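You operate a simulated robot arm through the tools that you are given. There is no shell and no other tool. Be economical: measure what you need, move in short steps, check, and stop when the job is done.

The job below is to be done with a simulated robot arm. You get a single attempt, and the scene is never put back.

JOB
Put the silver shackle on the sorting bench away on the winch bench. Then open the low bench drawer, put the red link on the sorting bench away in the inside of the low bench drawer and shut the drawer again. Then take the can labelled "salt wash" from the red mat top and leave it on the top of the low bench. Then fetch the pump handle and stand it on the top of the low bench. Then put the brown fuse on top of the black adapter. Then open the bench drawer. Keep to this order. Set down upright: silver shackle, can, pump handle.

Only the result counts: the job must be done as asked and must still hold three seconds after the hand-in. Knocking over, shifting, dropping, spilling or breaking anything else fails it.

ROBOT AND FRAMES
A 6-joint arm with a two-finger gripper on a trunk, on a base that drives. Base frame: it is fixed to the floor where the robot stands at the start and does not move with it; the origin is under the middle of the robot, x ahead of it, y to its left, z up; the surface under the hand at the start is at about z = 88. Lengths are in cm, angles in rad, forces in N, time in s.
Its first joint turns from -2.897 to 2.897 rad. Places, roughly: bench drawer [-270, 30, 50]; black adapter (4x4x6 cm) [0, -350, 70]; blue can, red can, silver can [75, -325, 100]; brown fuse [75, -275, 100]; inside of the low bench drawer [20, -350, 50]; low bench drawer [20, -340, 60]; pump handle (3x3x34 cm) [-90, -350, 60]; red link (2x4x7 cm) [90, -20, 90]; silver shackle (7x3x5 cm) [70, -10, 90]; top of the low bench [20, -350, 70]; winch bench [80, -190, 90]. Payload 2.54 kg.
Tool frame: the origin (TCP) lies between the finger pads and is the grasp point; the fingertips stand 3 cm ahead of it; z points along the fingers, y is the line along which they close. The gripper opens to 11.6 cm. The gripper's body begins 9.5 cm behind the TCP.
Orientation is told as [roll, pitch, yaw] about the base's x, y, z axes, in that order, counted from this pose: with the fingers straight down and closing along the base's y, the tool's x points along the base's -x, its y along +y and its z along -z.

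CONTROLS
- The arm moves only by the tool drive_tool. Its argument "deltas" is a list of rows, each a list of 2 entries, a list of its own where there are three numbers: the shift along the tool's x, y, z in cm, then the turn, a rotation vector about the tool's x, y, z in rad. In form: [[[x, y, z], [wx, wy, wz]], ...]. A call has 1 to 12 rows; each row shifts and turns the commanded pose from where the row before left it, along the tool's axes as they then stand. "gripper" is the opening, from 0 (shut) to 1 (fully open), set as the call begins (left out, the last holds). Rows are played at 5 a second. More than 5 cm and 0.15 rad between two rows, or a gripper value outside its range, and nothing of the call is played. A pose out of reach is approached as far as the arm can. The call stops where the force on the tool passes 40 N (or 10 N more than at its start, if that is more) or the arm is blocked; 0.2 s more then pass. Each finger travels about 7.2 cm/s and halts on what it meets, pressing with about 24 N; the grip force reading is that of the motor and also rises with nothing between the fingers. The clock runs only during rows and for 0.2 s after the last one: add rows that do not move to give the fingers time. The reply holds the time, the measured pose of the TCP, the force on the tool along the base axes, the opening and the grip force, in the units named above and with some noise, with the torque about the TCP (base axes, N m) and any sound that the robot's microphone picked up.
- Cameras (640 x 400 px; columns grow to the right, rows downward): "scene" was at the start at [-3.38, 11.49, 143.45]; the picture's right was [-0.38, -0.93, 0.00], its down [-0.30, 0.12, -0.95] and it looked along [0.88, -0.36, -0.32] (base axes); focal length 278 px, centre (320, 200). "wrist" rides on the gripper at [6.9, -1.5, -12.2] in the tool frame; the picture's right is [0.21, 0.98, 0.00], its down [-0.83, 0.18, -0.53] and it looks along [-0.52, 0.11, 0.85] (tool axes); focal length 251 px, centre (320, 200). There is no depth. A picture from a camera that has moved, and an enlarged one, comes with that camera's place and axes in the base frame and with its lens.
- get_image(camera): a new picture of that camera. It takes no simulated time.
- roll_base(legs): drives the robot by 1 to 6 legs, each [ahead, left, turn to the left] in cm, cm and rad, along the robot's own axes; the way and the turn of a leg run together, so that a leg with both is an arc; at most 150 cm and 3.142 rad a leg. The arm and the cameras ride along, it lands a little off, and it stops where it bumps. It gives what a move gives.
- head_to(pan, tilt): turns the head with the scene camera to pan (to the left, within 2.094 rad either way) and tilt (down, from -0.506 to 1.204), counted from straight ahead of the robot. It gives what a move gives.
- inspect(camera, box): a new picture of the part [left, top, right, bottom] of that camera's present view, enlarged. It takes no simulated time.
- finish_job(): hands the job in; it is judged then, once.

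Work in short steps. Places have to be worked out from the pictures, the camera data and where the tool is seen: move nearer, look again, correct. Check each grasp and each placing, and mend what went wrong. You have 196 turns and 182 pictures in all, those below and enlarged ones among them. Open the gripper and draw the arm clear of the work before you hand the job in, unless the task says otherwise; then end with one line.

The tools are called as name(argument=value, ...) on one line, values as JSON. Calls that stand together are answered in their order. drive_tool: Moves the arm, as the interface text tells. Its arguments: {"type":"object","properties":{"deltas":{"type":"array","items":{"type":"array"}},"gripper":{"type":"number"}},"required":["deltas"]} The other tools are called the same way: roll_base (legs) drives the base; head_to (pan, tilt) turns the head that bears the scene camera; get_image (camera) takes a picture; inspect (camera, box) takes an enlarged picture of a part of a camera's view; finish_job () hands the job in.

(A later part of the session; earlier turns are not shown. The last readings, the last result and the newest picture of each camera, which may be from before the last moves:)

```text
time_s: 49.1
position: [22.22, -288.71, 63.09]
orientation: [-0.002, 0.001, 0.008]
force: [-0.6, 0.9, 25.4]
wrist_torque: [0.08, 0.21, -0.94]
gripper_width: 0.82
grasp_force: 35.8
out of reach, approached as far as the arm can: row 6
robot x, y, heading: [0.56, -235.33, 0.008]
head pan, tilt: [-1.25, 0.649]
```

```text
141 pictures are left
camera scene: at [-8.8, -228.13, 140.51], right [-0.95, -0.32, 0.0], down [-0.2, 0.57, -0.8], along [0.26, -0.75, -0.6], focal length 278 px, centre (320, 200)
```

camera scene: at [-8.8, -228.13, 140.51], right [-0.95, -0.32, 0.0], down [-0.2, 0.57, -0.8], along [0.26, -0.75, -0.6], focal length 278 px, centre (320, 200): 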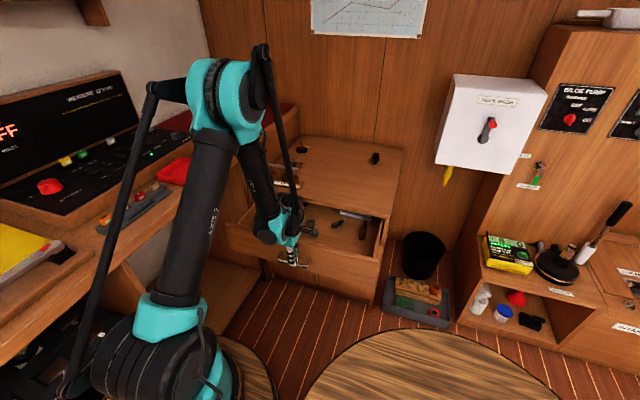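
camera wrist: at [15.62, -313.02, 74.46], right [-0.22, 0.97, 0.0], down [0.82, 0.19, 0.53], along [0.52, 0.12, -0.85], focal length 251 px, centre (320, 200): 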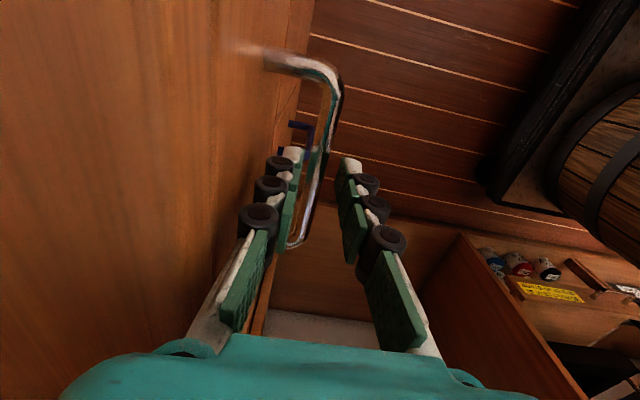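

The drawer is about 22 cm open and the arm is at its near limit, which is enough. I'll release and rise.

drive_tool(deltas=[[[0, 0, 0], [0, 0, 0]], [[0, 0, 0], [0, 0, 0]], [[0, 0, 0], [0, 0, 0]]], gripper=0.2)

drive_tool(deltas=[[[0, 0, -4], [0, 0, 0]], [[0, 0, -5], [0, 0, 0]], [[0, 0, -5], [0, 0, 0]], [[0, 0, -5], [0, 0, 0]], [[0, 0, -5], [0, 0, 0]], [[0, 0, -5], [0, 0, 0]], [[0, 0, -5], [0, 0, 0]], [[0, 0, -5], [0, 0, 0]], [[0, 0, -5], [0, 0, 0]], [[0, 0, -5], [0, 0, 0]], [[0, 0, -5], [0, 0, 0]], [[0, 0, -5], [0, 0, 0]]])

get_image(camera="scene")

get_image(camera="wrist")

```text
time_s: 49.9
position: [22.41, -288.75, 63.04]
orientation: [0.001, 0.001, 0.009]
force: [-0.3, 0.4, -0.4]
wrist_torque: [-0.01, 0.02, 0.02]
gripper_width: 2.32
grasp_force: 0.0
robot x, y, heading: [1.07, -234.64, 0.009]
head pan, tilt: [-1.25, 0.649]
```

```text
time_s: 52.5
position: [22.5, -288.5, 122.09]
orientation: [-0.001, -0.002, 0.008]
force: [0.4, -0.1, -0.6]
wrist_torque: [0.0, 0.01, 0.0]
gripper_width: 2.34
grasp_force: 0.0
robot x, y, heading: [0.73, -234.72, 0.008]
head pan, tilt: [-1.25, 0.649]
```

```text
140 pictures are left
camera scene: at [-8.76, -228.2, 140.51], right [-0.95, -0.32, 0.0], down [-0.2, 0.57, -0.8], along [0.26, -0.75, -0.6], focal length 278 px, centre (320, 200)
```

scene: 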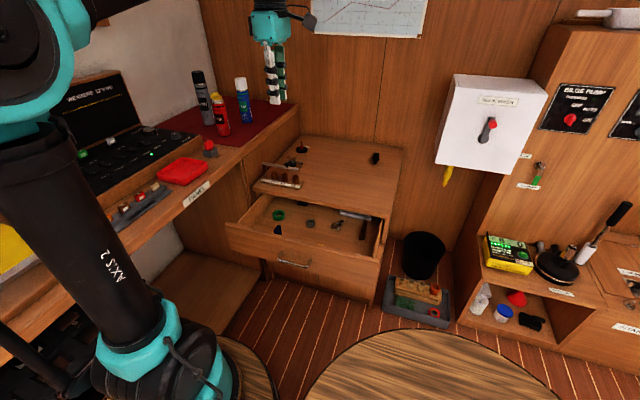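

```text
139 pictures are left
camera wrist: at [15.5, -290.05, 134.04], right [-0.22, 0.97, 0.0], down [0.82, 0.19, 0.53], along [0.52, 0.12, -0.85], focal length 251 px, centre (320, 200)
```

wrist: 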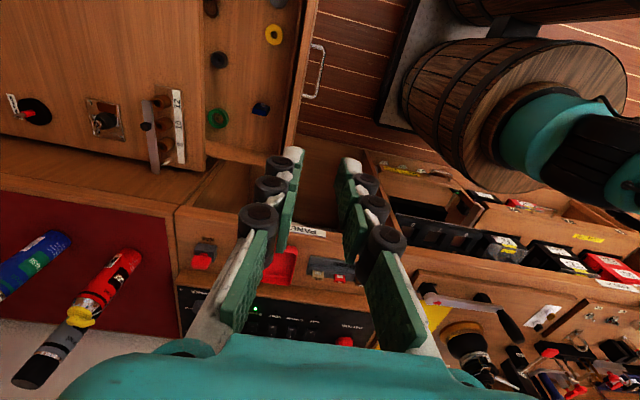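

The drawer is open with some items inside. I look for a free spot.

inspect(camera="scene", box=[220, 180, 400, 290])

inspect(camera="wrist", box=[180, 0, 340, 160])

```text
3.56 times, centred on (310, 235) of scene
camera zoom: at [-8.76, -228.2, 140.51], right [-0.95, -0.32, 0.0], down [-0.2, 0.57, -0.8], along [0.26, -0.75, -0.6], focal length 988 px, centre (356, 76)
```

zoom: 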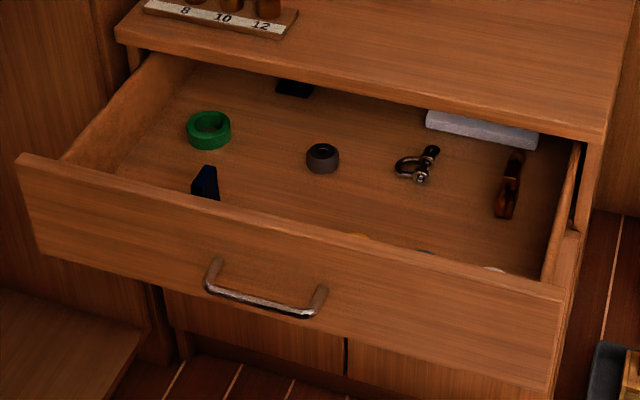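

```text
2.50 times, centred on (260, 80) of wrist
camera zoom: at [15.5, -290.05, 134.04], right [-0.22, 0.97, 0.0], down [0.82, 0.19, 0.53], along [0.52, 0.12, -0.85], focal length 629 px, centre (470, 500)
```

zoom: 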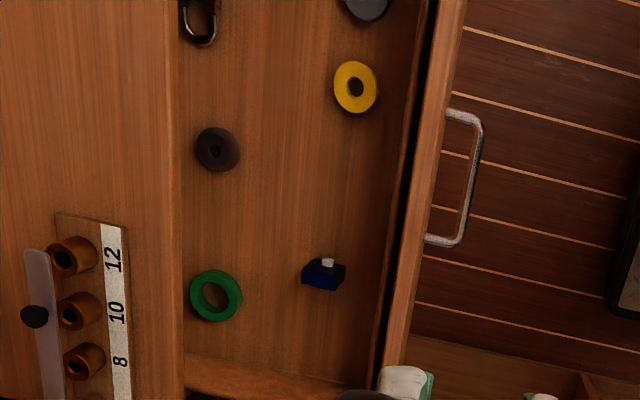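

Free drawer floor lies around [27,-306]. I'll bring the arm forward and drive back to the sorting bench for the red link.

drive_tool(deltas=[[[-2.5, 4, 0], [0, 0, 0]], [[-2.5, 4, 0], [0, 0, 0]], [[-2.5, 4, 0], [0, 0, 0]], [[-2.5, 4, 0], [0, 0, 0]], [[-2.5, 4, 0], [0, 0, 0]], [[-2.5, 4, 0], [0, 0, 0]], [[-2.5, 4, 0], [0, 0, 0]], [[-2, 4, 0], [0, 0, 0]], [[-2, 4, 0], [0, 0, 0]], [[0, 4, 0], [0, 0, 0]]])

roll_base(legs=[[0, 110, 0], [0, 105, 0]])

head_to(pan=-0.2, tilt=0.6)

get_image(camera="wrist")

```text
time_s: 54.7
position: [43.47, -248.61, 122.03]
orientation: [-0.002, 0.001, 0.007]
force: [0.1, 0.9, -0.3]
wrist_torque: [0.04, 0.01, 0.0]
gripper_width: 2.31
grasp_force: 0.0
robot x, y, heading: [0.51, -234.74, 0.007]
head pan, tilt: [-1.25, 0.649]
```

```text
time_s: 65.4
position: [41.83, -34.2, 121.92]
orientation: [-0.003, -0.003, 0.003]
force: [1.2, -0.2, -0.4]
wrist_torque: [0.04, 0.02, 0.01]
gripper_width: 2.32
grasp_force: 0.2
robot x, y, heading: [-1.06, -20.3, 0.004]
head pan, tilt: [-1.25, 0.649]
```

```text
time_s: 66.7
position: [41.86, -34.2, 121.87]
orientation: [-0.002, -0.003, 0.003]
force: [-1.1, 0.6, 0.9]
wrist_torque: [-0.01, -0.03, 0.01]
gripper_width: 2.35
grasp_force: 0.1
robot x, y, heading: [-0.93, -20.26, 0.004]
head pan, tilt: [-0.201, 0.6]
```

```text
136 pictures are left
camera wrist: at [34.92, -35.69, 133.98], right [-0.22, 0.98, 0.0], down [0.82, 0.19, 0.53], along [0.52, 0.12, -0.85], focal length 251 px, centre (320, 200)
```

wrist: 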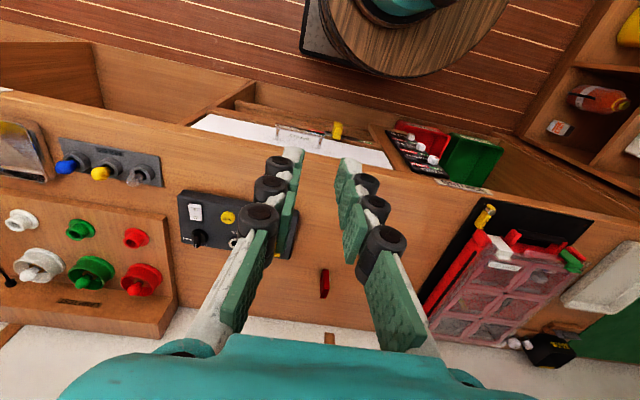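

The link stays near [85,-23]. I'll reach out above it with the gripper open.

drive_tool(deltas=[[[-4.5, 1.3, 0], [0, 0, 0]], [[-4.5, 1.3, 1], [0, 0, 0]], [[-4.5, 1.3, 1], [0, 0, 0]], [[-4.5, 1.3, 1], [0, 0, 0]], [[-4.5, 1.3, 1], [0, 0, 0]], [[-4.5, 1.3, 1], [0, 0, 0]], [[-4.5, 1.3, 2], [0, 0, 0]], [[-4.5, 1.2, 3], [0, 0, 0]], [[-3, 0.5, 3], [0, 0, 0]], [[0, 0, 0], [0, 0, 0]]], gripper=0.6)

get_image(camera="wrist")

get_image(camera="scene")

```text
refused: row 7 steps farther than a row can; nothing moved
```

```text
135 pictures are left
camera wrist: at [34.92, -35.69, 133.98], right [-0.22, 0.98, 0.0], down [0.82, 0.19, 0.53], along [0.52, 0.12, -0.85], focal length 251 px, centre (320, 200)
```

wrist: 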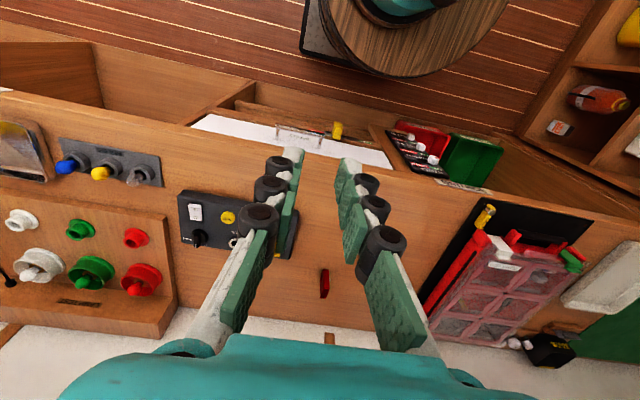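

```text
134 pictures are left
camera scene: at [-4.48, -7.12, 140.94], right [-0.19, -0.98, 0.0], down [-0.55, 0.11, -0.83], along [0.81, -0.16, -0.56], focal length 278 px, centre (320, 200)
```

scene: 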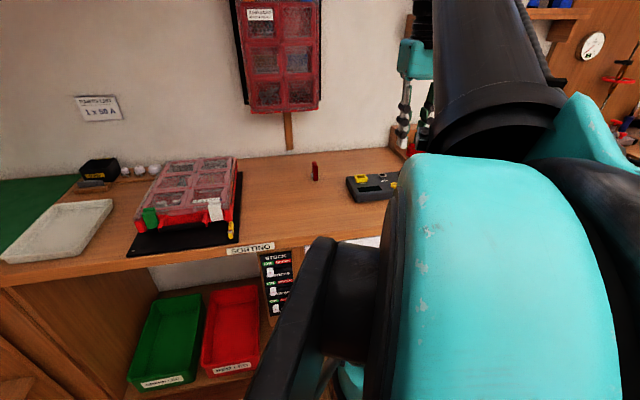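

Row too long; I resend it with shorter steps.

drive_tool(deltas=[[[-4.5, 1.2, 0], [0, 0, 0]], [[-4.5, 1.2, 1], [0, 0, 0]], [[-4.5, 1.2, 1], [0, 0, 0]], [[-4.5, 1.2, 1], [0, 0, 0]], [[-4.5, 1.2, 1], [0, 0, 0]], [[-4.5, 1.2, 1], [0, 0, 0]], [[-4.5, 1.2, 1], [0, 0, 0]], [[-4.5, 1.2, 1], [0, 0, 0]], [[-3, 1, 2], [0, 0, 0]], [[0, 0, 4], [0, 0, 0]], [[0, 0, 0], [0, 0, 0]]], gripper=0.6)

get_image(camera="wrist")

inspect(camera="scene", box=[270, 120, 370, 200])

```text
time_s: 69.1
position: [80.87, -23.44, 108.94]
orientation: [-0.002, -0.001, 0.002]
force: [-0.6, -0.3, 0.0]
wrist_torque: [0.01, 0.0, 0.0]
gripper_width: 6.97
grasp_force: 0.1
robot x, y, heading: [-0.91, -20.25, 0.004]
head pan, tilt: [-0.201, 0.6]
```

```text
133 pictures are left
camera wrist: at [73.95, -24.94, 120.93], right [-0.22, 0.98, 0.0], down [0.82, 0.19, 0.53], along [0.52, 0.12, -0.85], focal length 251 px, centre (320, 200)
```

wrist: 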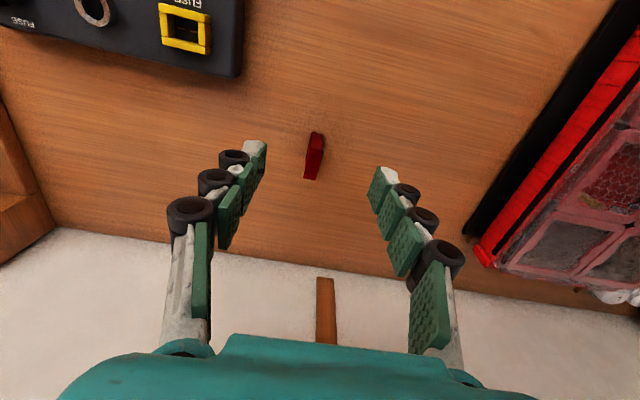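

```text
5.00 times, centred on (320, 160) of scene
camera zoom: at [-4.48, -7.11, 140.94], right [-0.19, -0.98, 0.0], down [-0.55, 0.11, -0.83], along [0.81, -0.16, -0.56], focal length 1389 px, centre (320, 400)
```

zoom: 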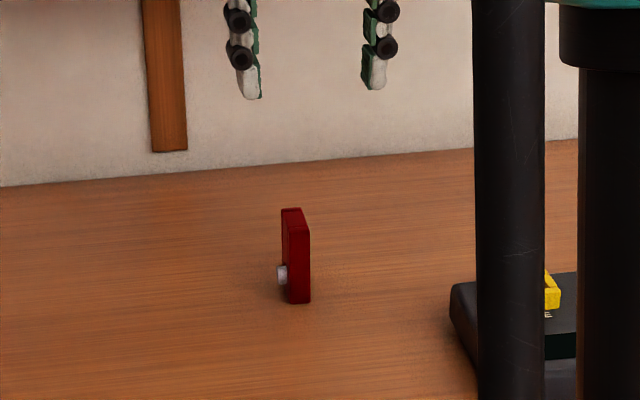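

inspect(camera="wrist", box=[270, 110, 370, 210])

```text
4.00 times, centred on (320, 160) of wrist
camera zoom: at [73.95, -24.94, 120.93], right [-0.22, 0.98, 0.0], down [0.82, 0.19, 0.53], along [0.52, 0.12, -0.85], focal length 1006 px, centre (320, 360)
```

zoom: 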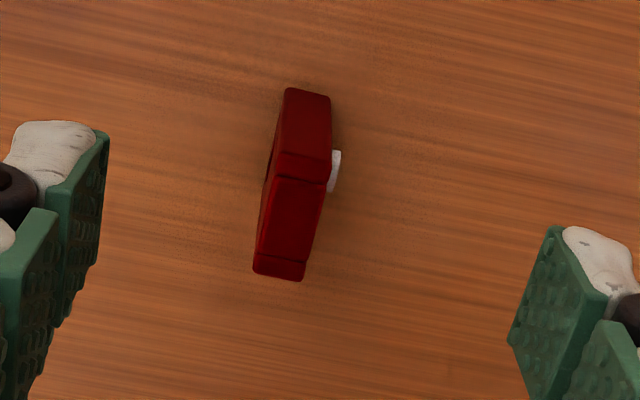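

The link is at [85.8,-23.1], aligned with x, with a pin low on its left side. I'll grip its upper part with the TCP at z≈94.2.

drive_tool(deltas=[[[-4.5, 0.35, 0], [0, 0, 0]], [[-0.4, 0, 4], [0, 0, 0]], [[0, 0, 4], [0, 0, 0]], [[0, 0, 4], [0, 0, 0]], [[0, 0, 2.7], [0, 0, 0]], [[0, 0, 0], [0, 0, 0]]])

get_image(camera="wrist")

```text
time_s: 70.5
position: [85.65, -23.06, 94.17]
orientation: [-0.001, -0.003, 0.004]
force: [0.0, -0.6, 0.1]
wrist_torque: [-0.01, -0.01, -0.03]
gripper_width: 6.95
grasp_force: 0.1
robot x, y, heading: [-1.1, -20.95, 0.005]
head pan, tilt: [-0.201, 0.6]
```

```text
130 pictures are left
camera wrist: at [78.8, -24.63, 106.25], right [-0.22, 0.98, 0.0], down [0.82, 0.19, 0.53], along [0.52, 0.12, -0.85], focal length 251 px, centre (320, 200)
```

wrist: 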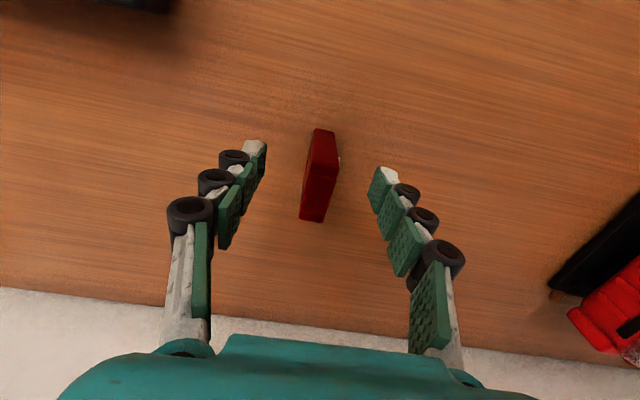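

Well centred. I'll close on it.

drive_tool(deltas=[[[0, 0, 0], [0, 0, 0]], [[0, 0, 0], [0, 0, 0]], [[0, 0, 0], [0, 0, 0]], [[0, 0, 0], [0, 0, 0]], [[0, 0, 0], [0, 0, 0]]], gripper=0)

drive_tool(deltas=[[[0, 0, -3], [0, 0, 0]], [[0, 0, -4], [0, 0, 0]], [[0, 0, -5], [0, 0, 0]], [[0, 0, -5], [0, 0, 0]], [[2, 0, -4.5], [0, 0, 0]], [[4, 0, -2.5], [0, 0, 0]], [[4.8, 0, 0], [0, 0, 0]], [[4.8, 0, 0], [0, 0, 0]], [[4.8, 0, 0], [0, 0, 0]], [[4.8, 0, 0], [0, 0, 0]], [[4.8, 0, 0], [0, 0, 0]], [[4.8, 0, 0], [0, 0, 0]]])

get_image(camera="wrist")

```text
time_s: 71.7
position: [85.7, -23.03, 94.25]
orientation: [-0.003, -0.001, 0.004]
force: [0.1, -0.5, -0.4]
wrist_torque: [0.01, 0.03, -0.02]
gripper_width: 1.56
grasp_force: 24.1
robot x, y, heading: [-1.17, -20.03, 0.007]
head pan, tilt: [-0.201, 0.6]
```

```text
time_s: 74.3
position: [50.98, -23.16, 118.31]
orientation: [-0.001, 0.0, 0.004]
force: [0.0, 0.1, -1.0]
wrist_torque: [-0.01, 0.07, -0.01]
gripper_width: 1.54
grasp_force: 23.9
robot x, y, heading: [-1.09, -20.49, 0.011]
head pan, tilt: [-0.201, 0.6]
```

```text
129 pictures are left
camera wrist: at [43.98, -24.67, 130.31], right [-0.22, 0.98, 0.0], down [0.82, 0.19, 0.53], along [0.52, 0.12, -0.85], focal length 251 px, centre (320, 200)
```

wrist: 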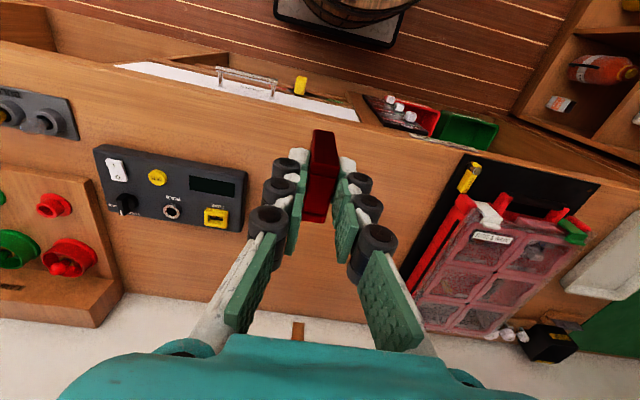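

Held. I drive back to the low bench.

drive_tool(deltas=[[[4.5, 0, 0], [0, 0, 0]], [[2, 0, -3], [0, 0, 0]]])

roll_base(legs=[[1, -110, 0], [0.5, -104.5, 0]])

head_to(pan=-1.25, tilt=0.65)

get_image(camera="scene")

```text
time_s: 74.9
position: [44.31, -23.22, 121.1]
orientation: [-0.003, -0.001, 0.004]
force: [0.4, -0.7, -0.7]
wrist_torque: [-0.01, 0.02, -0.03]
gripper_width: 1.56
grasp_force: 23.5
robot x, y, heading: [-1.2, -20.36, 0.009]
head pan, tilt: [-0.201, 0.6]
```

```text
time_s: 85.6
position: [47.04, -239.31, 121.22]
orientation: [-0.002, -0.002, 0.012]
force: [0.2, 0.0, -1.3]
wrist_torque: [-0.01, 0.0, 0.0]
gripper_width: 1.55
grasp_force: 23.6
robot x, y, heading: [1.85, -236.6, 0.011]
head pan, tilt: [-0.201, 0.6]
```

```text
time_s: 86.9
position: [47.04, -239.11, 121.43]
orientation: [-0.001, -0.002, 0.012]
force: [0.6, 0.1, -1.5]
wrist_torque: [-0.03, -0.03, 0.01]
gripper_width: 1.56
grasp_force: 23.7
robot x, y, heading: [1.47, -237.16, 0.012]
head pan, tilt: [-1.25, 0.649]
```

```text
128 pictures are left
camera scene: at [-7.61, -229.91, 140.51], right [-0.94, -0.33, 0.0], down [-0.2, 0.57, -0.8], along [0.26, -0.75, -0.6], focal length 278 px, centre (320, 200)
```

scene: 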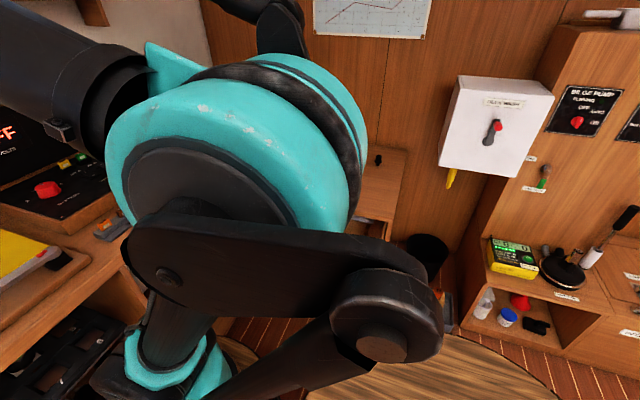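

I'll swing the arm to above the drawer.

drive_tool(deltas=[[[0, -4.8, 0], [0, 0, 0]], [[0, -4.8, 0], [0, 0, 0]], [[0.5, -4.8, 0], [0, 0, 0]], [[1.5, -4.6, 0], [0, 0, 0]], [[1.5, -4.6, 0], [0, 0, 0]], [[2, -4.5, 0], [0, 0, 0]], [[2, -4.5, 0], [0, 0, 0]], [[2, -4.5, 0], [0, 0, 0]], [[2, -4.5, 0], [0, 0, 0]], [[2, -4.5, 0], [0, 0, 0]], [[2, -4.5, 0], [0, 0, 0]], [[2, -4.5, 0], [0, 0, 0]]])

drive_tool(deltas=[[[1.3, -4, 2], [0, 0, 0]], [[0, -4, 2], [0, 0, 0]], [[0, -3.3, 3], [0, 0, 0]], [[0, 0, 5], [0, 0, 0]], [[0, 0, 5], [0, 0, 0]], [[0, 0, 5], [0, 0, 0]], [[0, 0, 0], [0, 0, 0]]])

get_image(camera="wrist")

get_image(camera="scene")

```text
time_s: 89.5
position: [30.13, -294.53, 121.34]
orientation: [0.0, -0.003, 0.011]
force: [-0.1, 0.4, -0.3]
wrist_torque: [-0.06, -0.01, 0.0]
gripper_width: 1.56
grasp_force: 24.1
robot x, y, heading: [1.68, -236.48, 0.015]
head pan, tilt: [-1.25, 0.649]
```

```text
time_s: 91.1
position: [29.07, -305.84, 99.18]
orientation: [-0.002, -0.003, 0.011]
force: [0.0, 0.3, -1.2]
wrist_torque: [-0.01, 0.02, -0.03]
gripper_width: 1.58
grasp_force: 24.4
robot x, y, heading: [1.83, -237.13, 0.016]
head pan, tilt: [-1.25, 0.649]
```

```text
127 pictures are left
camera wrist: at [22.14, -307.34, 111.24], right [-0.23, 0.97, 0.0], down [0.82, 0.19, 0.53], along [0.52, 0.12, -0.85], focal length 251 px, centre (320, 200)
```

wrist: 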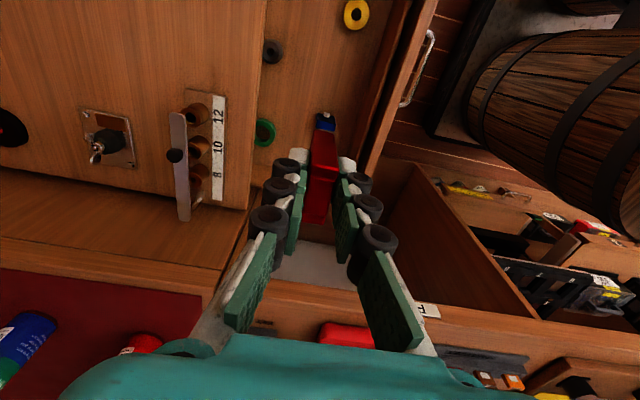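

```text
126 pictures are left
camera scene: at [-7.62, -229.94, 140.51], right [-0.94, -0.33, 0.0], down [-0.2, 0.57, -0.8], along [0.26, -0.75, -0.6], focal length 278 px, centre (320, 200)
```

scene: 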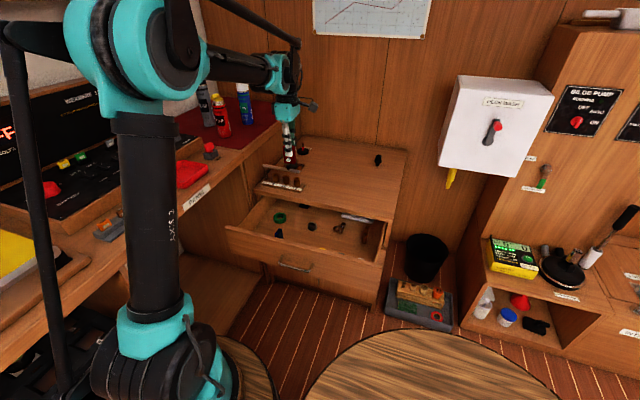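

The drawer floor works out at z≈55, and the free spot [26.5,-306] clears the other items. I'll lower there.

drive_tool(deltas=[[[2.5, -0.2, 0], [0, 0, 0]], [[0, 0, 5], [0, 0, 0]], [[0, 0, 5], [0, 0, 0]], [[0, 0, 5], [0, 0, 0]], [[0, 0, 5], [0, 0, 0]], [[0, 0, 5], [0, 0, 0]], [[0, 0, 3], [0, 0, 0]], [[0, 0, 0], [0, 0, 0]]])

get_image(camera="wrist")

inspect(camera="scene", box=[210, 150, 410, 290])

```text
time_s: 92.9
position: [26.47, -306.12, 71.27]
orientation: [-0.003, -0.002, 0.01]
force: [-0.4, 0.7, -1.1]
wrist_torque: [0.0, -0.02, -0.01]
gripper_width: 1.56
grasp_force: 23.8
robot x, y, heading: [1.87, -236.74, 0.016]
head pan, tilt: [-1.25, 0.649]
```

```text
125 pictures are left
camera wrist: at [19.58, -307.66, 83.3], right [-0.23, 0.97, 0.0], down [0.82, 0.19, 0.53], along [0.52, 0.12, -0.85], focal length 251 px, centre (320, 200)
```

wrist: 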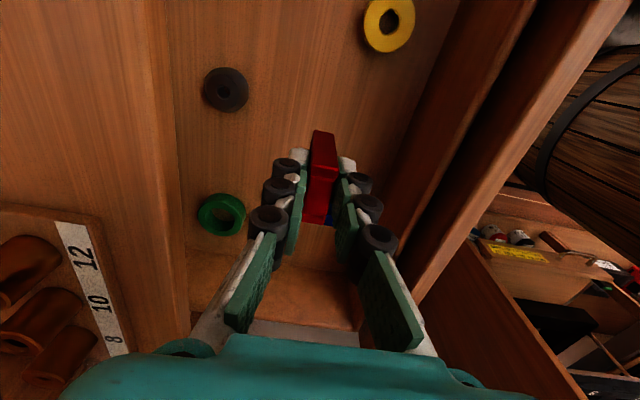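

```text
2.86 times, centred on (310, 220) of scene
camera zoom: at [-7.62, -229.94, 140.51], right [-0.94, -0.33, 0.0], down [-0.2, 0.57, -0.8], along [0.26, -0.75, -0.6], focal length 794 px, centre (349, 143)
```

zoom: 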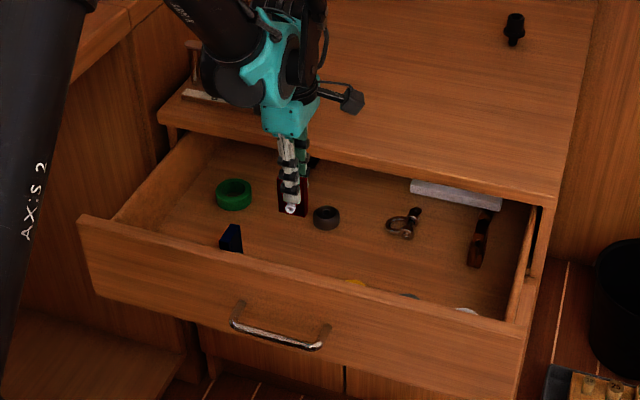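

Clear all round. I'll lower to the drawer floor.

drive_tool(deltas=[[[0, 0, 4], [0, 0, 0]], [[0, 0, 3], [0, 0, 0]], [[0, 0, 1.5], [0, 0, 0]], [[0, 0, 0.5], [0, 0, 0]], [[0, 0, 0.5], [0, 0, 0]], [[0, 0, 0.3], [0, 0, 0]], [[0, 0, 0], [0, 0, 0]]])

inspect(camera="scene", box=[210, 150, 410, 290])

```text
time_s: 94.5
position: [26.46, -306.12, 61.59]
orientation: [-0.003, -0.001, 0.01]
force: [0.9, 0.5, -0.8]
wrist_torque: [0.0, -0.02, -0.03]
gripper_width: 1.57
grasp_force: 23.7
robot x, y, heading: [1.48, -236.39, 0.012]
head pan, tilt: [-1.25, 0.649]
```

```text
2.86 times, centred on (310, 220) of scene
camera zoom: at [-7.62, -229.94, 140.51], right [-0.94, -0.33, 0.0], down [-0.2, 0.57, -0.8], along [0.26, -0.75, -0.6], focal length 794 px, centre (349, 143)
```

zoom: 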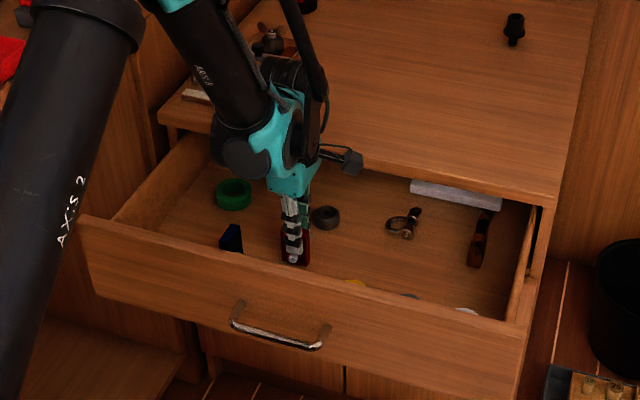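

No contact yet; I continue down in small steps.

drive_tool(deltas=[[[0, 0, 0.4], [0, 0, 0]], [[0, 0, 0.4], [0, 0, 0]], [[0, 0, 0.4], [0, 0, 0]], [[0, 0, 0.4], [0, 0, 0]], [[0, 0, 0], [0, 0, 0]]])

```text
time_s: 95.7
position: [26.49, -306.18, 59.96]
orientation: [-0.002, 0.001, 0.009]
force: [-2.5, -0.2, 16.7]
wrist_torque: [-0.03, 0.25, 0.01]
gripper_width: 1.54
grasp_force: 23.8
robot x, y, heading: [1.76, -236.44, 0.012]
head pan, tilt: [-1.25, 0.649]
```

Contact with the floor, 16.7 N. I'll release and rise.

drive_tool(deltas=[[[0, 0, -0.1], [0, 0, 0]], [[0, 0, 0], [0, 0, 0]], [[0, 0, 0], [0, 0, 0]]], gripper=0.3)

drive_tool(deltas=[[[0, 0, -2], [0, 0, 0]], [[0, 0, -4], [0, 0, 0]], [[0, 0, -5], [0, 0, 0]], [[0, 0, -5], [0, 0, 0]], [[0, 0, -5], [0, 0, 0]], [[0, 0, -5], [0, 0, 0]], [[0, 0, 0], [0, 0, 0]]])

get_image(camera="wrist")

inspect(camera="scene", box=[210, 150, 410, 290])

```text
time_s: 96.5
position: [26.58, -306.25, 59.97]
orientation: [0.0, -0.001, 0.01]
force: [0.3, -0.1, -0.2]
wrist_torque: [-0.01, -0.01, 0.01]
gripper_width: 3.48
grasp_force: 0.1
robot x, y, heading: [1.73, -236.79, 0.01]
head pan, tilt: [-1.25, 0.649]
```

```text
time_s: 98.1
position: [26.51, -306.03, 86.01]
orientation: [-0.001, -0.002, 0.012]
force: [-0.6, -0.4, -0.7]
wrist_torque: [0.02, -0.02, -0.02]
gripper_width: 3.49
grasp_force: 0.1
robot x, y, heading: [1.8, -236.41, 0.008]
head pan, tilt: [-1.25, 0.649]
```

```text
122 pictures are left
camera wrist: at [19.59, -307.6, 98.04], right [-0.22, 0.97, 0.0], down [0.82, 0.19, 0.53], along [0.52, 0.12, -0.85], focal length 251 px, centre (320, 200)
```

wrist: 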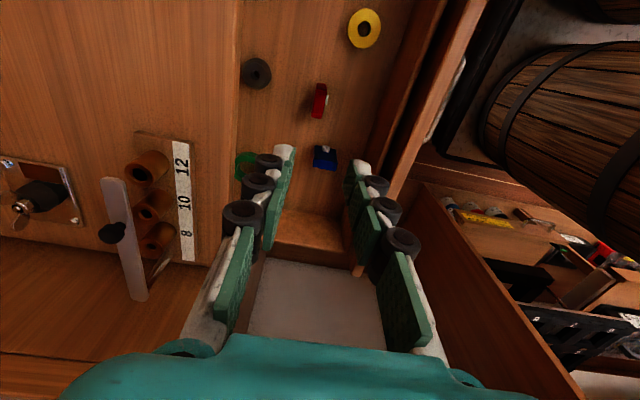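

```text
2.86 times, centred on (310, 220) of scene
camera zoom: at [-7.62, -229.93, 140.51], right [-0.94, -0.33, 0.0], down [-0.2, 0.57, -0.8], along [0.26, -0.75, -0.6], focal length 794 px, centre (349, 143)
```

zoom: 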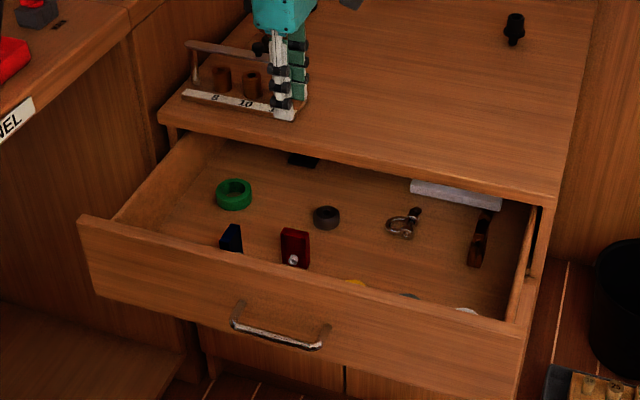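

The link stands in the drawer. To shut it I'll grip the handle again; first I shift the base 5 cm back for reach.

roll_base(legs=[[-1, 5, 0]])

drive_tool(deltas=[[[1.5, 4, 0], [0, 0, 0]], [[1.5, 4, 0], [0, 0, 0]], [[0, 4, 0], [0, 0, 0]], [[0, 0, 4], [0, 0, 0]], [[0, 0, 4], [0, 0, 0]], [[0, 0, 0], [0, 0, 0]]], gripper=0.22)

get_image(camera="wrist")

get_image(camera="scene")

```text
time_s: 99.0
position: [25.38, -301.17, 85.86]
orientation: [-0.001, -0.002, 0.009]
force: [0.0, 0.5, -0.6]
wrist_torque: [-0.01, 0.02, 0.0]
gripper_width: 3.47
grasp_force: 0.0
robot x, y, heading: [0.45, -231.73, 0.014]
head pan, tilt: [-1.25, 0.649]
```

```text
time_s: 100.4
position: [22.15, -289.16, 77.96]
orientation: [-0.001, -0.002, 0.009]
force: [0.2, 0.7, 0.5]
wrist_torque: [-0.01, 0.02, -0.01]
gripper_width: 2.56
grasp_force: 0.0
robot x, y, heading: [0.58, -231.94, 0.01]
head pan, tilt: [-1.25, 0.649]
```

```text
120 pictures are left
camera wrist: at [15.34, -290.68, 90.0], right [-0.22, 0.97, 0.0], down [0.82, 0.19, 0.53], along [0.52, 0.12, -0.85], focal length 251 px, centre (320, 200)
```

wrist: 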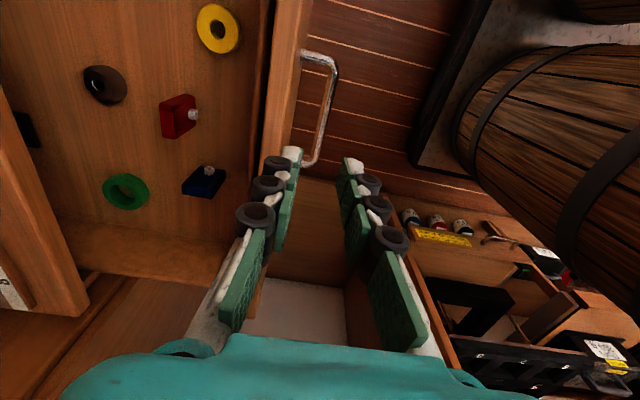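

```text
119 pictures are left
camera scene: at [-8.68, -224.92, 140.51], right [-0.95, -0.33, 0.0], down [-0.2, 0.57, -0.8], along [0.26, -0.75, -0.6], focal length 278 px, centre (320, 200)
```

scene: 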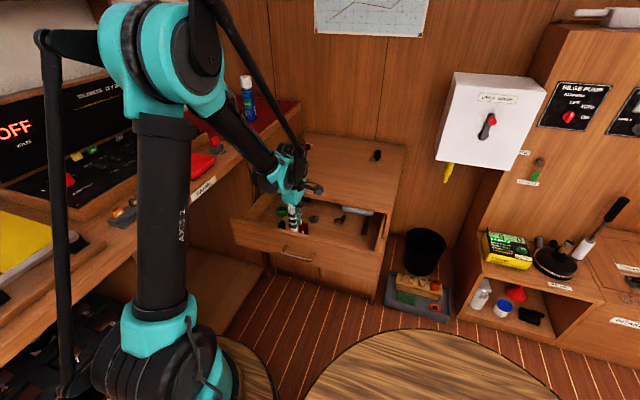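

The bar reads y≈-288.7. I'll shift a little, straddle it and close.

drive_tool(deltas=[[[0, 0.45, 4], [0, 0, 0]], [[0, 0, 4], [0, 0, 0]], [[0, 0, 4], [0, 0, 0]], [[0, 0, 3.5], [0, 0, 0]], [[0, 0, 0], [0, 0, 0]]])

drive_tool(deltas=[[[0, 0, 0], [0, 0, 0]], [[0, 0, 0], [0, 0, 0]], [[0, 0, 0], [0, 0, 0]], [[0, 0, 0], [0, 0, 0]]], gripper=0)

get_image(camera="wrist")

```text
time_s: 101.6
position: [22.17, -288.73, 62.29]
orientation: [-0.001, 0.0, 0.012]
force: [0.2, -0.6, -0.1]
wrist_torque: [-0.03, 0.01, -0.03]
gripper_width: 2.56
grasp_force: 0.0
robot x, y, heading: [0.74, -231.6, 0.012]
head pan, tilt: [-1.25, 0.649]
```

```text
time_s: 102.6
position: [22.38, -288.78, 62.38]
orientation: [-0.001, -0.003, 0.01]
force: [-0.3, 0.3, -9.8]
wrist_torque: [0.03, -0.16, -0.83]
gripper_width: 1.15
grasp_force: 39.1
robot x, y, heading: [1.05, -231.77, 0.014]
head pan, tilt: [-1.25, 0.649]
```

```text
118 pictures are left
camera wrist: at [15.38, -290.26, 74.42], right [-0.22, 0.97, 0.0], down [0.82, 0.19, 0.53], along [0.52, 0.12, -0.85], focal length 251 px, centre (320, 200)
```

wrist: 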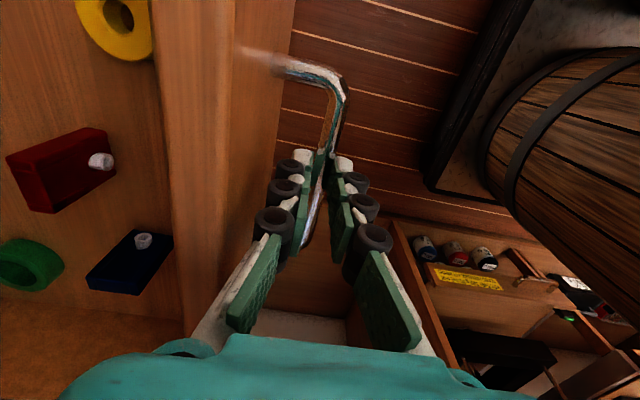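

Gripped. I'll push the drawer in slowly.

drive_tool(deltas=[[[0, -1.5, 0], [0, 0, 0]], [[0, -2, 0], [0, 0, 0]], [[0, -2, 0], [0, 0, 0]], [[0, -2, 0], [0, 0, 0]], [[0, -2, 0], [0, 0, 0]], [[0, -2, 0], [0, 0, 0]], [[0, -2, 0], [0, 0, 0]], [[0, -2, 0], [0, 0, 0]], [[0, -2, 0], [0, 0, 0]], [[0, -2, 0], [0, 0, 0]], [[0, 0, 0], [0, 0, 0]]])

get_image(camera="scene")

```text
time_s: 105.0
position: [22.34, -308.22, 62.45]
orientation: [-0.001, -0.001, 0.009]
force: [-28.7, -0.6, -16.2]
wrist_torque: [-0.06, 0.8, -0.82]
gripper_width: 1.15
grasp_force: 38.4
robot x, y, heading: [1.24, -231.41, 0.009]
head pan, tilt: [-1.25, 0.649]
```

```text
117 pictures are left
camera scene: at [-8.73, -224.99, 140.51], right [-0.95, -0.33, 0.0], down [-0.2, 0.57, -0.8], along [0.26, -0.75, -0.6], focal length 278 px, centre (320, 200)
```

scene: 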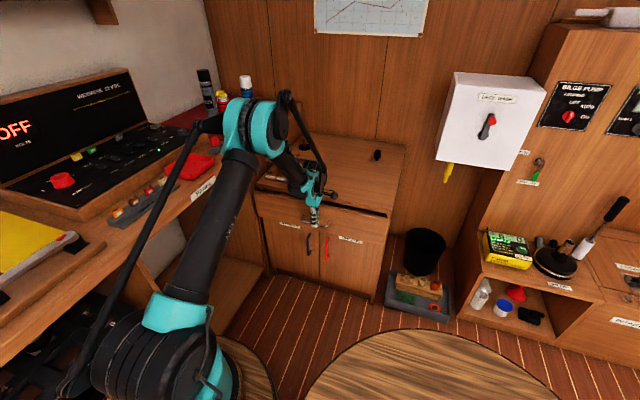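

Nearly shut; a sideways load has built up, so I ease that and push the last 3 cm.

drive_tool(deltas=[[[0.25, -0.5, 0.1], [0, 0, 0]], [[0, -1.2, 0], [0, 0, 0]], [[0, -1, 0], [0, 0, 0]], [[0, -0.6, 0], [0, 0, 0]], [[0, -0.3, 0], [0, 0, 0]], [[0, 0, 0], [0, 0, 0]]])

```text
time_s: 106.4
position: [22.3, -311.8, 62.45]
orientation: [-0.001, -0.002, 0.011]
force: [-6.9, -1.3, 15.0]
wrist_torque: [-0.09, -0.16, -0.89]
gripper_width: 1.15
grasp_force: 38.4
robot x, y, heading: [0.68, -231.67, 0.014]
head pan, tilt: [-1.25, 0.649]
```

drive_tool(deltas=[[[0, -0.3, 0], [0, 0, 0]], [[0, -0.3, 0], [0, 0, 0]], [[0, 0, 0], [0, 0, 0]]])

inspect(camera="scene", box=[230, 160, 410, 290])

```text
time_s: 107.0
position: [22.3, -311.9, 62.36]
orientation: [0.007, -0.002, 0.011]
force: [2.1, 5.6, 10.6]
wrist_torque: [0.16, -0.11, -0.92]
gripper_width: 1.14
grasp_force: 38.6
robot x, y, heading: [0.75, -231.14, 0.012]
head pan, tilt: [-1.25, 0.649]
stopped in row 2: the force on the tool passed its limit at 46 N (the readings are from after the stop); the commanded pose is now the measured one
```

```text
3.08 times, centred on (320, 225) of scene
camera zoom: at [-8.68, -224.82, 140.51], right [-0.94, -0.33, 0.0], down [-0.2, 0.57, -0.8], along [0.26, -0.75, -0.6], focal length 855 px, centre (320, 123)
```

zoom: 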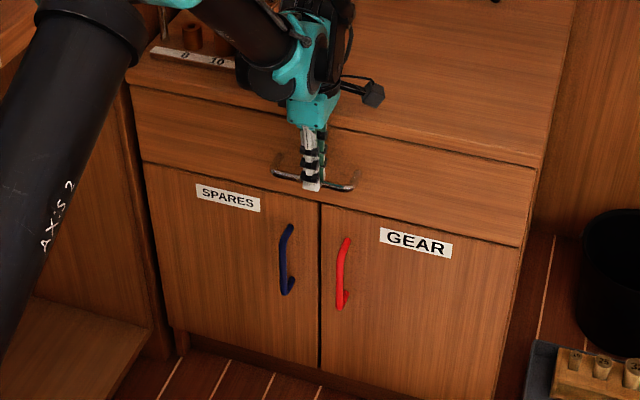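

Hard stop at 46 N and the front is flush: the drawer is shut. I'll release, rise, and look toward the cans on the red mat.

drive_tool(deltas=[[[0, 0, 0], [0, 0, 0]], [[0, 0, 0], [0, 0, 0]], [[0, 0, 0], [0, 0, 0]]], gripper=0.2)

drive_tool(deltas=[[[0, 0, -3], [0, 0, 0]], [[0, 0, -5], [0, 0, 0]], [[0, 0, -5], [0, 0, 0]], [[0, 0, -5], [0, 0, 0]], [[0, 0, -5], [0, 0, 0]], [[0, 3, -4], [0, 0, 0]], [[0, 4, -3], [0, 0, 0]], [[-2, 4, -2], [0, 0, 0]], [[-2, 4, -2], [0, 0, 0]], [[-2, 4, -2], [0, 0, 0]], [[-2, 4, -2], [0, 0, 0]], [[-2, 4, -2], [0, 0, 0]]])

get_image(camera="scene")

inspect(camera="wrist", box=[0, 0, 640, 400])

```text
time_s: 107.8
position: [22.43, -311.88, 62.3]
orientation: [0.007, -0.001, 0.01]
force: [0.2, -0.1, 0.6]
wrist_torque: [0.02, 0.02, -0.02]
gripper_width: 2.3
grasp_force: 0.1
robot x, y, heading: [0.51, -231.75, 0.011]
head pan, tilt: [-1.25, 0.649]
```

```text
time_s: 110.4
position: [32.08, -284.97, 102.56]
orientation: [0.008, -0.002, 0.01]
force: [1.0, -0.4, 0.1]
wrist_torque: [0.06, 0.05, -0.02]
gripper_width: 2.33
grasp_force: 0.0
robot x, y, heading: [0.74, -231.62, 0.012]
head pan, tilt: [-1.25, 0.649]
```

```text
115 pictures are left
camera scene: at [-8.67, -224.92, 140.51], right [-0.95, -0.33, 0.0], down [-0.2, 0.57, -0.8], along [0.26, -0.75, -0.6], focal length 278 px, centre (320, 200)
```

scene: 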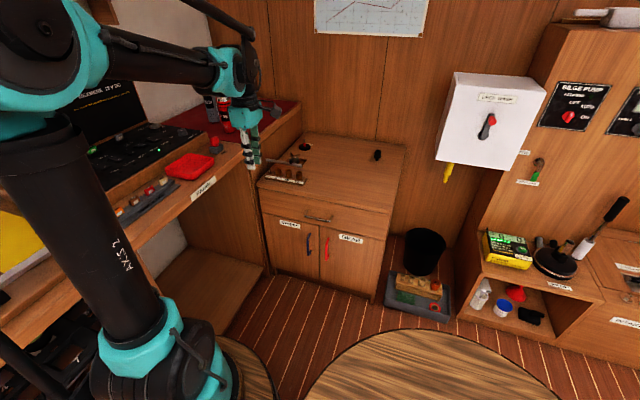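

```text
1.00 times, centred on (320, 200) of wrist (not enlarged: the box is as wide or as high as the picture)
camera zoom: at [25.17, -286.58, 114.59], right [-0.22, 0.97, 0.01], down [0.82, 0.19, 0.54], along [0.52, 0.13, -0.84], focal length 251 px, centre (320, 200)
```

zoom: 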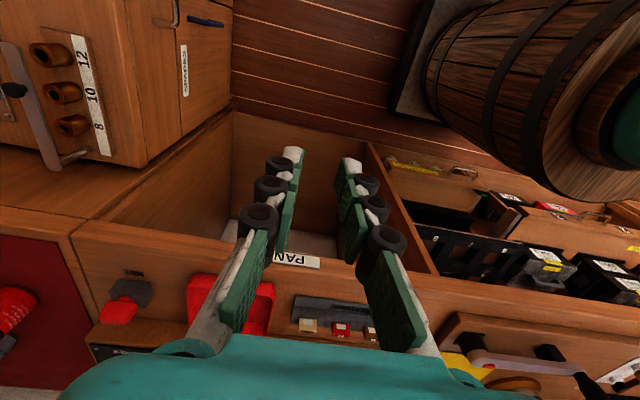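

Drawer shut. I'll move the arm out of the line of sight and read the can labels.

drive_tool(deltas=[[[0, 2, -4.5], [0, 0, 0]], [[0, 2, -4.5], [0, 0, 0]], [[-1, 3, -3.5], [0, 0, 0]], [[-1, 3, -3], [0, 0, 0]], [[-2, 4, 0], [0, 0, 0]], [[-2, 4, 0], [0, 0, 0]], [[-2, 4, 0], [0, 0, 0]], [[-2, 4, 0], [0, 0, 0]], [[-2, 4, 0], [0, 0, 0]], [[0, 4.5, 0], [0, 0, 0]], [[0, 4.5, 0], [0, 0, 0]], [[0, 4.5, 0], [0, 0, 0]]])

head_to(pan=-1.0, tilt=0.45)

get_image(camera="scene")

```text
time_s: 113.0
position: [43.42, -241.45, 118.39]
orientation: [0.006, -0.002, 0.011]
force: [0.1, -0.7, 0.3]
wrist_torque: [-0.02, -0.02, -0.01]
gripper_width: 2.32
grasp_force: 0.1
robot x, y, heading: [0.32, -231.59, 0.007]
head pan, tilt: [-1.25, 0.649]
```

```text
time_s: 113.7
position: [43.42, -241.53, 118.31]
orientation: [0.008, -0.002, 0.009]
force: [0.7, 0.0, 0.2]
wrist_torque: [0.03, 0.01, 0.0]
gripper_width: 2.34
grasp_force: 0.0
robot x, y, heading: [0.82, -231.39, 0.009]
head pan, tilt: [-1.0, 0.45]
```

```text
113 pictures are left
camera scene: at [-6.47, -224.34, 142.29], right [-0.84, -0.55, 0.0], down [-0.24, 0.36, -0.9], along [0.49, -0.75, -0.44], focal length 278 px, centre (320, 200)
```

scene: 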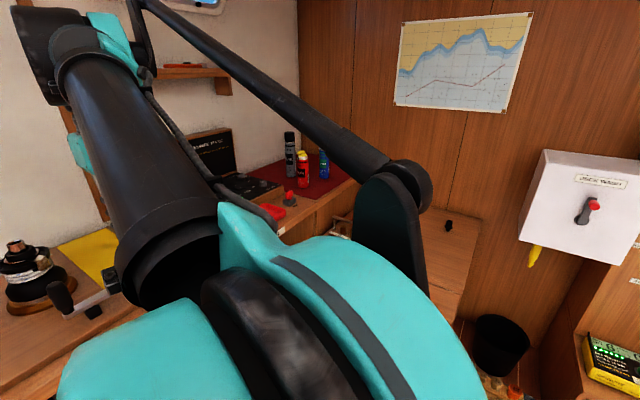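

inspect(camera="scene", box=[260, 115, 360, 215])

```text
4.00 times, centred on (310, 165) of scene
camera zoom: at [-6.47, -224.34, 142.29], right [-0.84, -0.55, 0.0], down [-0.24, 0.36, -0.9], along [0.49, -0.75, -0.44], focal length 1111 px, centre (360, 340)
```

zoom: 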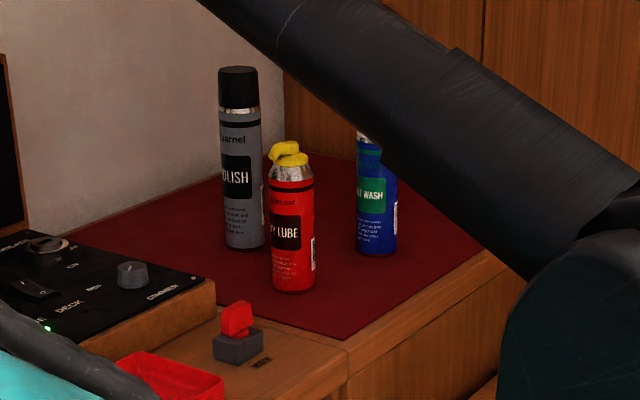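

The blue can is the salt wash, near [67,-342]. I'll drive closer: sideways to y≈-270 and a little ahead.

roll_base(legs=[[0, -38, 0], [8, 0, 0]])

head_to(pan=-0.9, tilt=0.6)

get_image(camera="scene")

get_image(camera="wrist")

```text
time_s: 116.8
position: [51.92, -279.56, 118.27]
orientation: [0.008, -0.003, 0.012]
force: [-1.1, -0.4, 0.7]
wrist_torque: [0.01, -0.01, 0.02]
gripper_width: 2.31
grasp_force: 0.1
robot x, y, heading: [9.14, -269.29, 0.013]
head pan, tilt: [-1.0, 0.45]
```

```text
time_s: 117.5
position: [52.03, -279.35, 118.34]
orientation: [0.007, -0.001, 0.011]
force: [0.2, -0.1, -0.1]
wrist_torque: [0.0, 0.02, 0.03]
gripper_width: 2.35
grasp_force: 0.0
robot x, y, heading: [9.42, -269.53, 0.009]
head pan, tilt: [-0.901, 0.6]
```

```text
111 pictures are left
camera scene: at [2.59, -261.42, 140.94], right [-0.78, -0.63, 0.0], down [-0.36, 0.44, -0.83], along [0.52, -0.64, -0.56], focal length 278 px, centre (320, 200)
```

scene: 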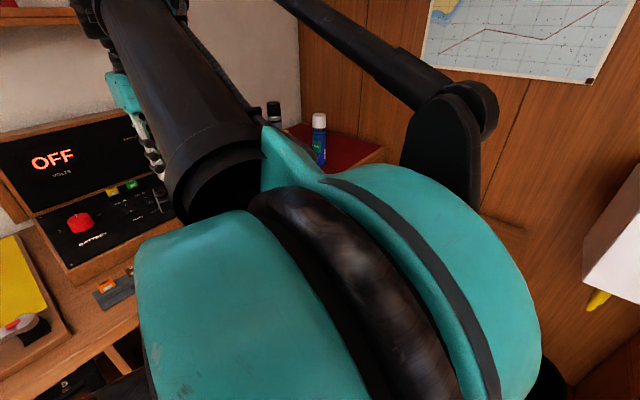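

```text
110 pictures are left
camera wrist: at [45.08, -281.11, 130.4], right [-0.22, 0.97, 0.01], down [0.82, 0.19, 0.54], along [0.52, 0.13, -0.84], focal length 251 px, centre (320, 200)
```

wrist: 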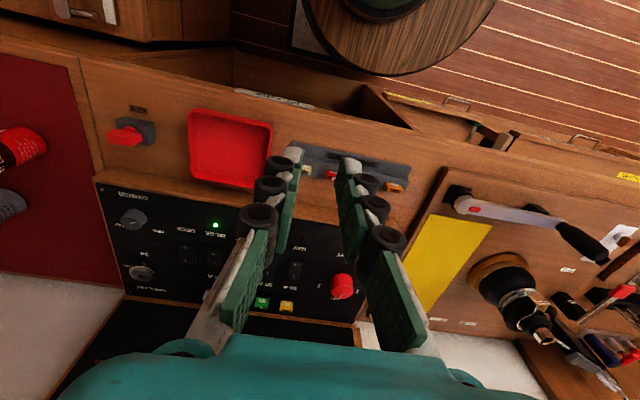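

I'll move the hand high toward the blue can for a wrist view.

drive_tool(deltas=[[[0, 0, -4], [0, 0, 0]], [[-0.5, -4.6, 0], [0, 0, 0]], [[-0.5, -4.6, 0], [0, 0, 0]], [[-0.5, -4.6, 0], [0, 0, 0]], [[-0.5, -4.6, 0], [0, 0, 0]], [[-0.5, -4.6, 0], [0, 0, 0]], [[-0.5, -4.6, 0], [0, 0, 0]], [[-0.5, -4.6, 0], [0, 0, 0]], [[-0.5, -4.6, 0], [0, 0, 0]], [[-0.5, -4.6, 0], [0, 0, 0]], [[0, -4.6, 0], [-0.008, 0, 0]], [[0, -4.6, 0], [0, 0, 0]]], gripper=0.75)

get_image(camera="wrist")

get_image(camera="scene")

```text
time_s: 120.1
position: [57.13, -329.86, 122.08]
orientation: [0.014, -0.002, 0.01]
force: [-0.3, 0.5, 0.4]
wrist_torque: [-0.1, -0.03, -0.01]
gripper_width: 8.7
grasp_force: 0.1
robot x, y, heading: [8.88, -269.08, 0.013]
head pan, tilt: [-0.901, 0.6]
```

```text
109 pictures are left
camera wrist: at [50.21, -331.6, 134.13], right [-0.23, 0.97, 0.01], down [0.82, 0.18, 0.54], along [0.52, 0.13, -0.84], focal length 251 px, centre (320, 200)
```

wrist: 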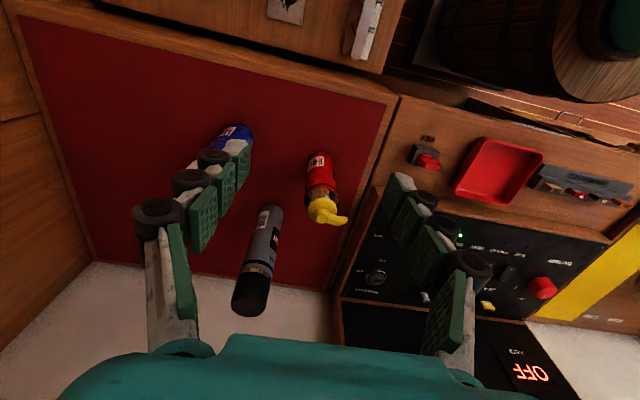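

```text
108 pictures are left
camera scene: at [2.57, -261.37, 140.94], right [-0.78, -0.63, 0.0], down [-0.36, 0.44, -0.83], along [0.52, -0.64, -0.56], focal length 278 px, centre (320, 200)
```

scene: 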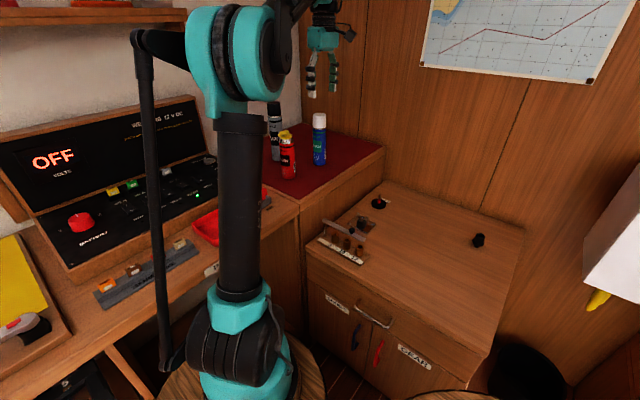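

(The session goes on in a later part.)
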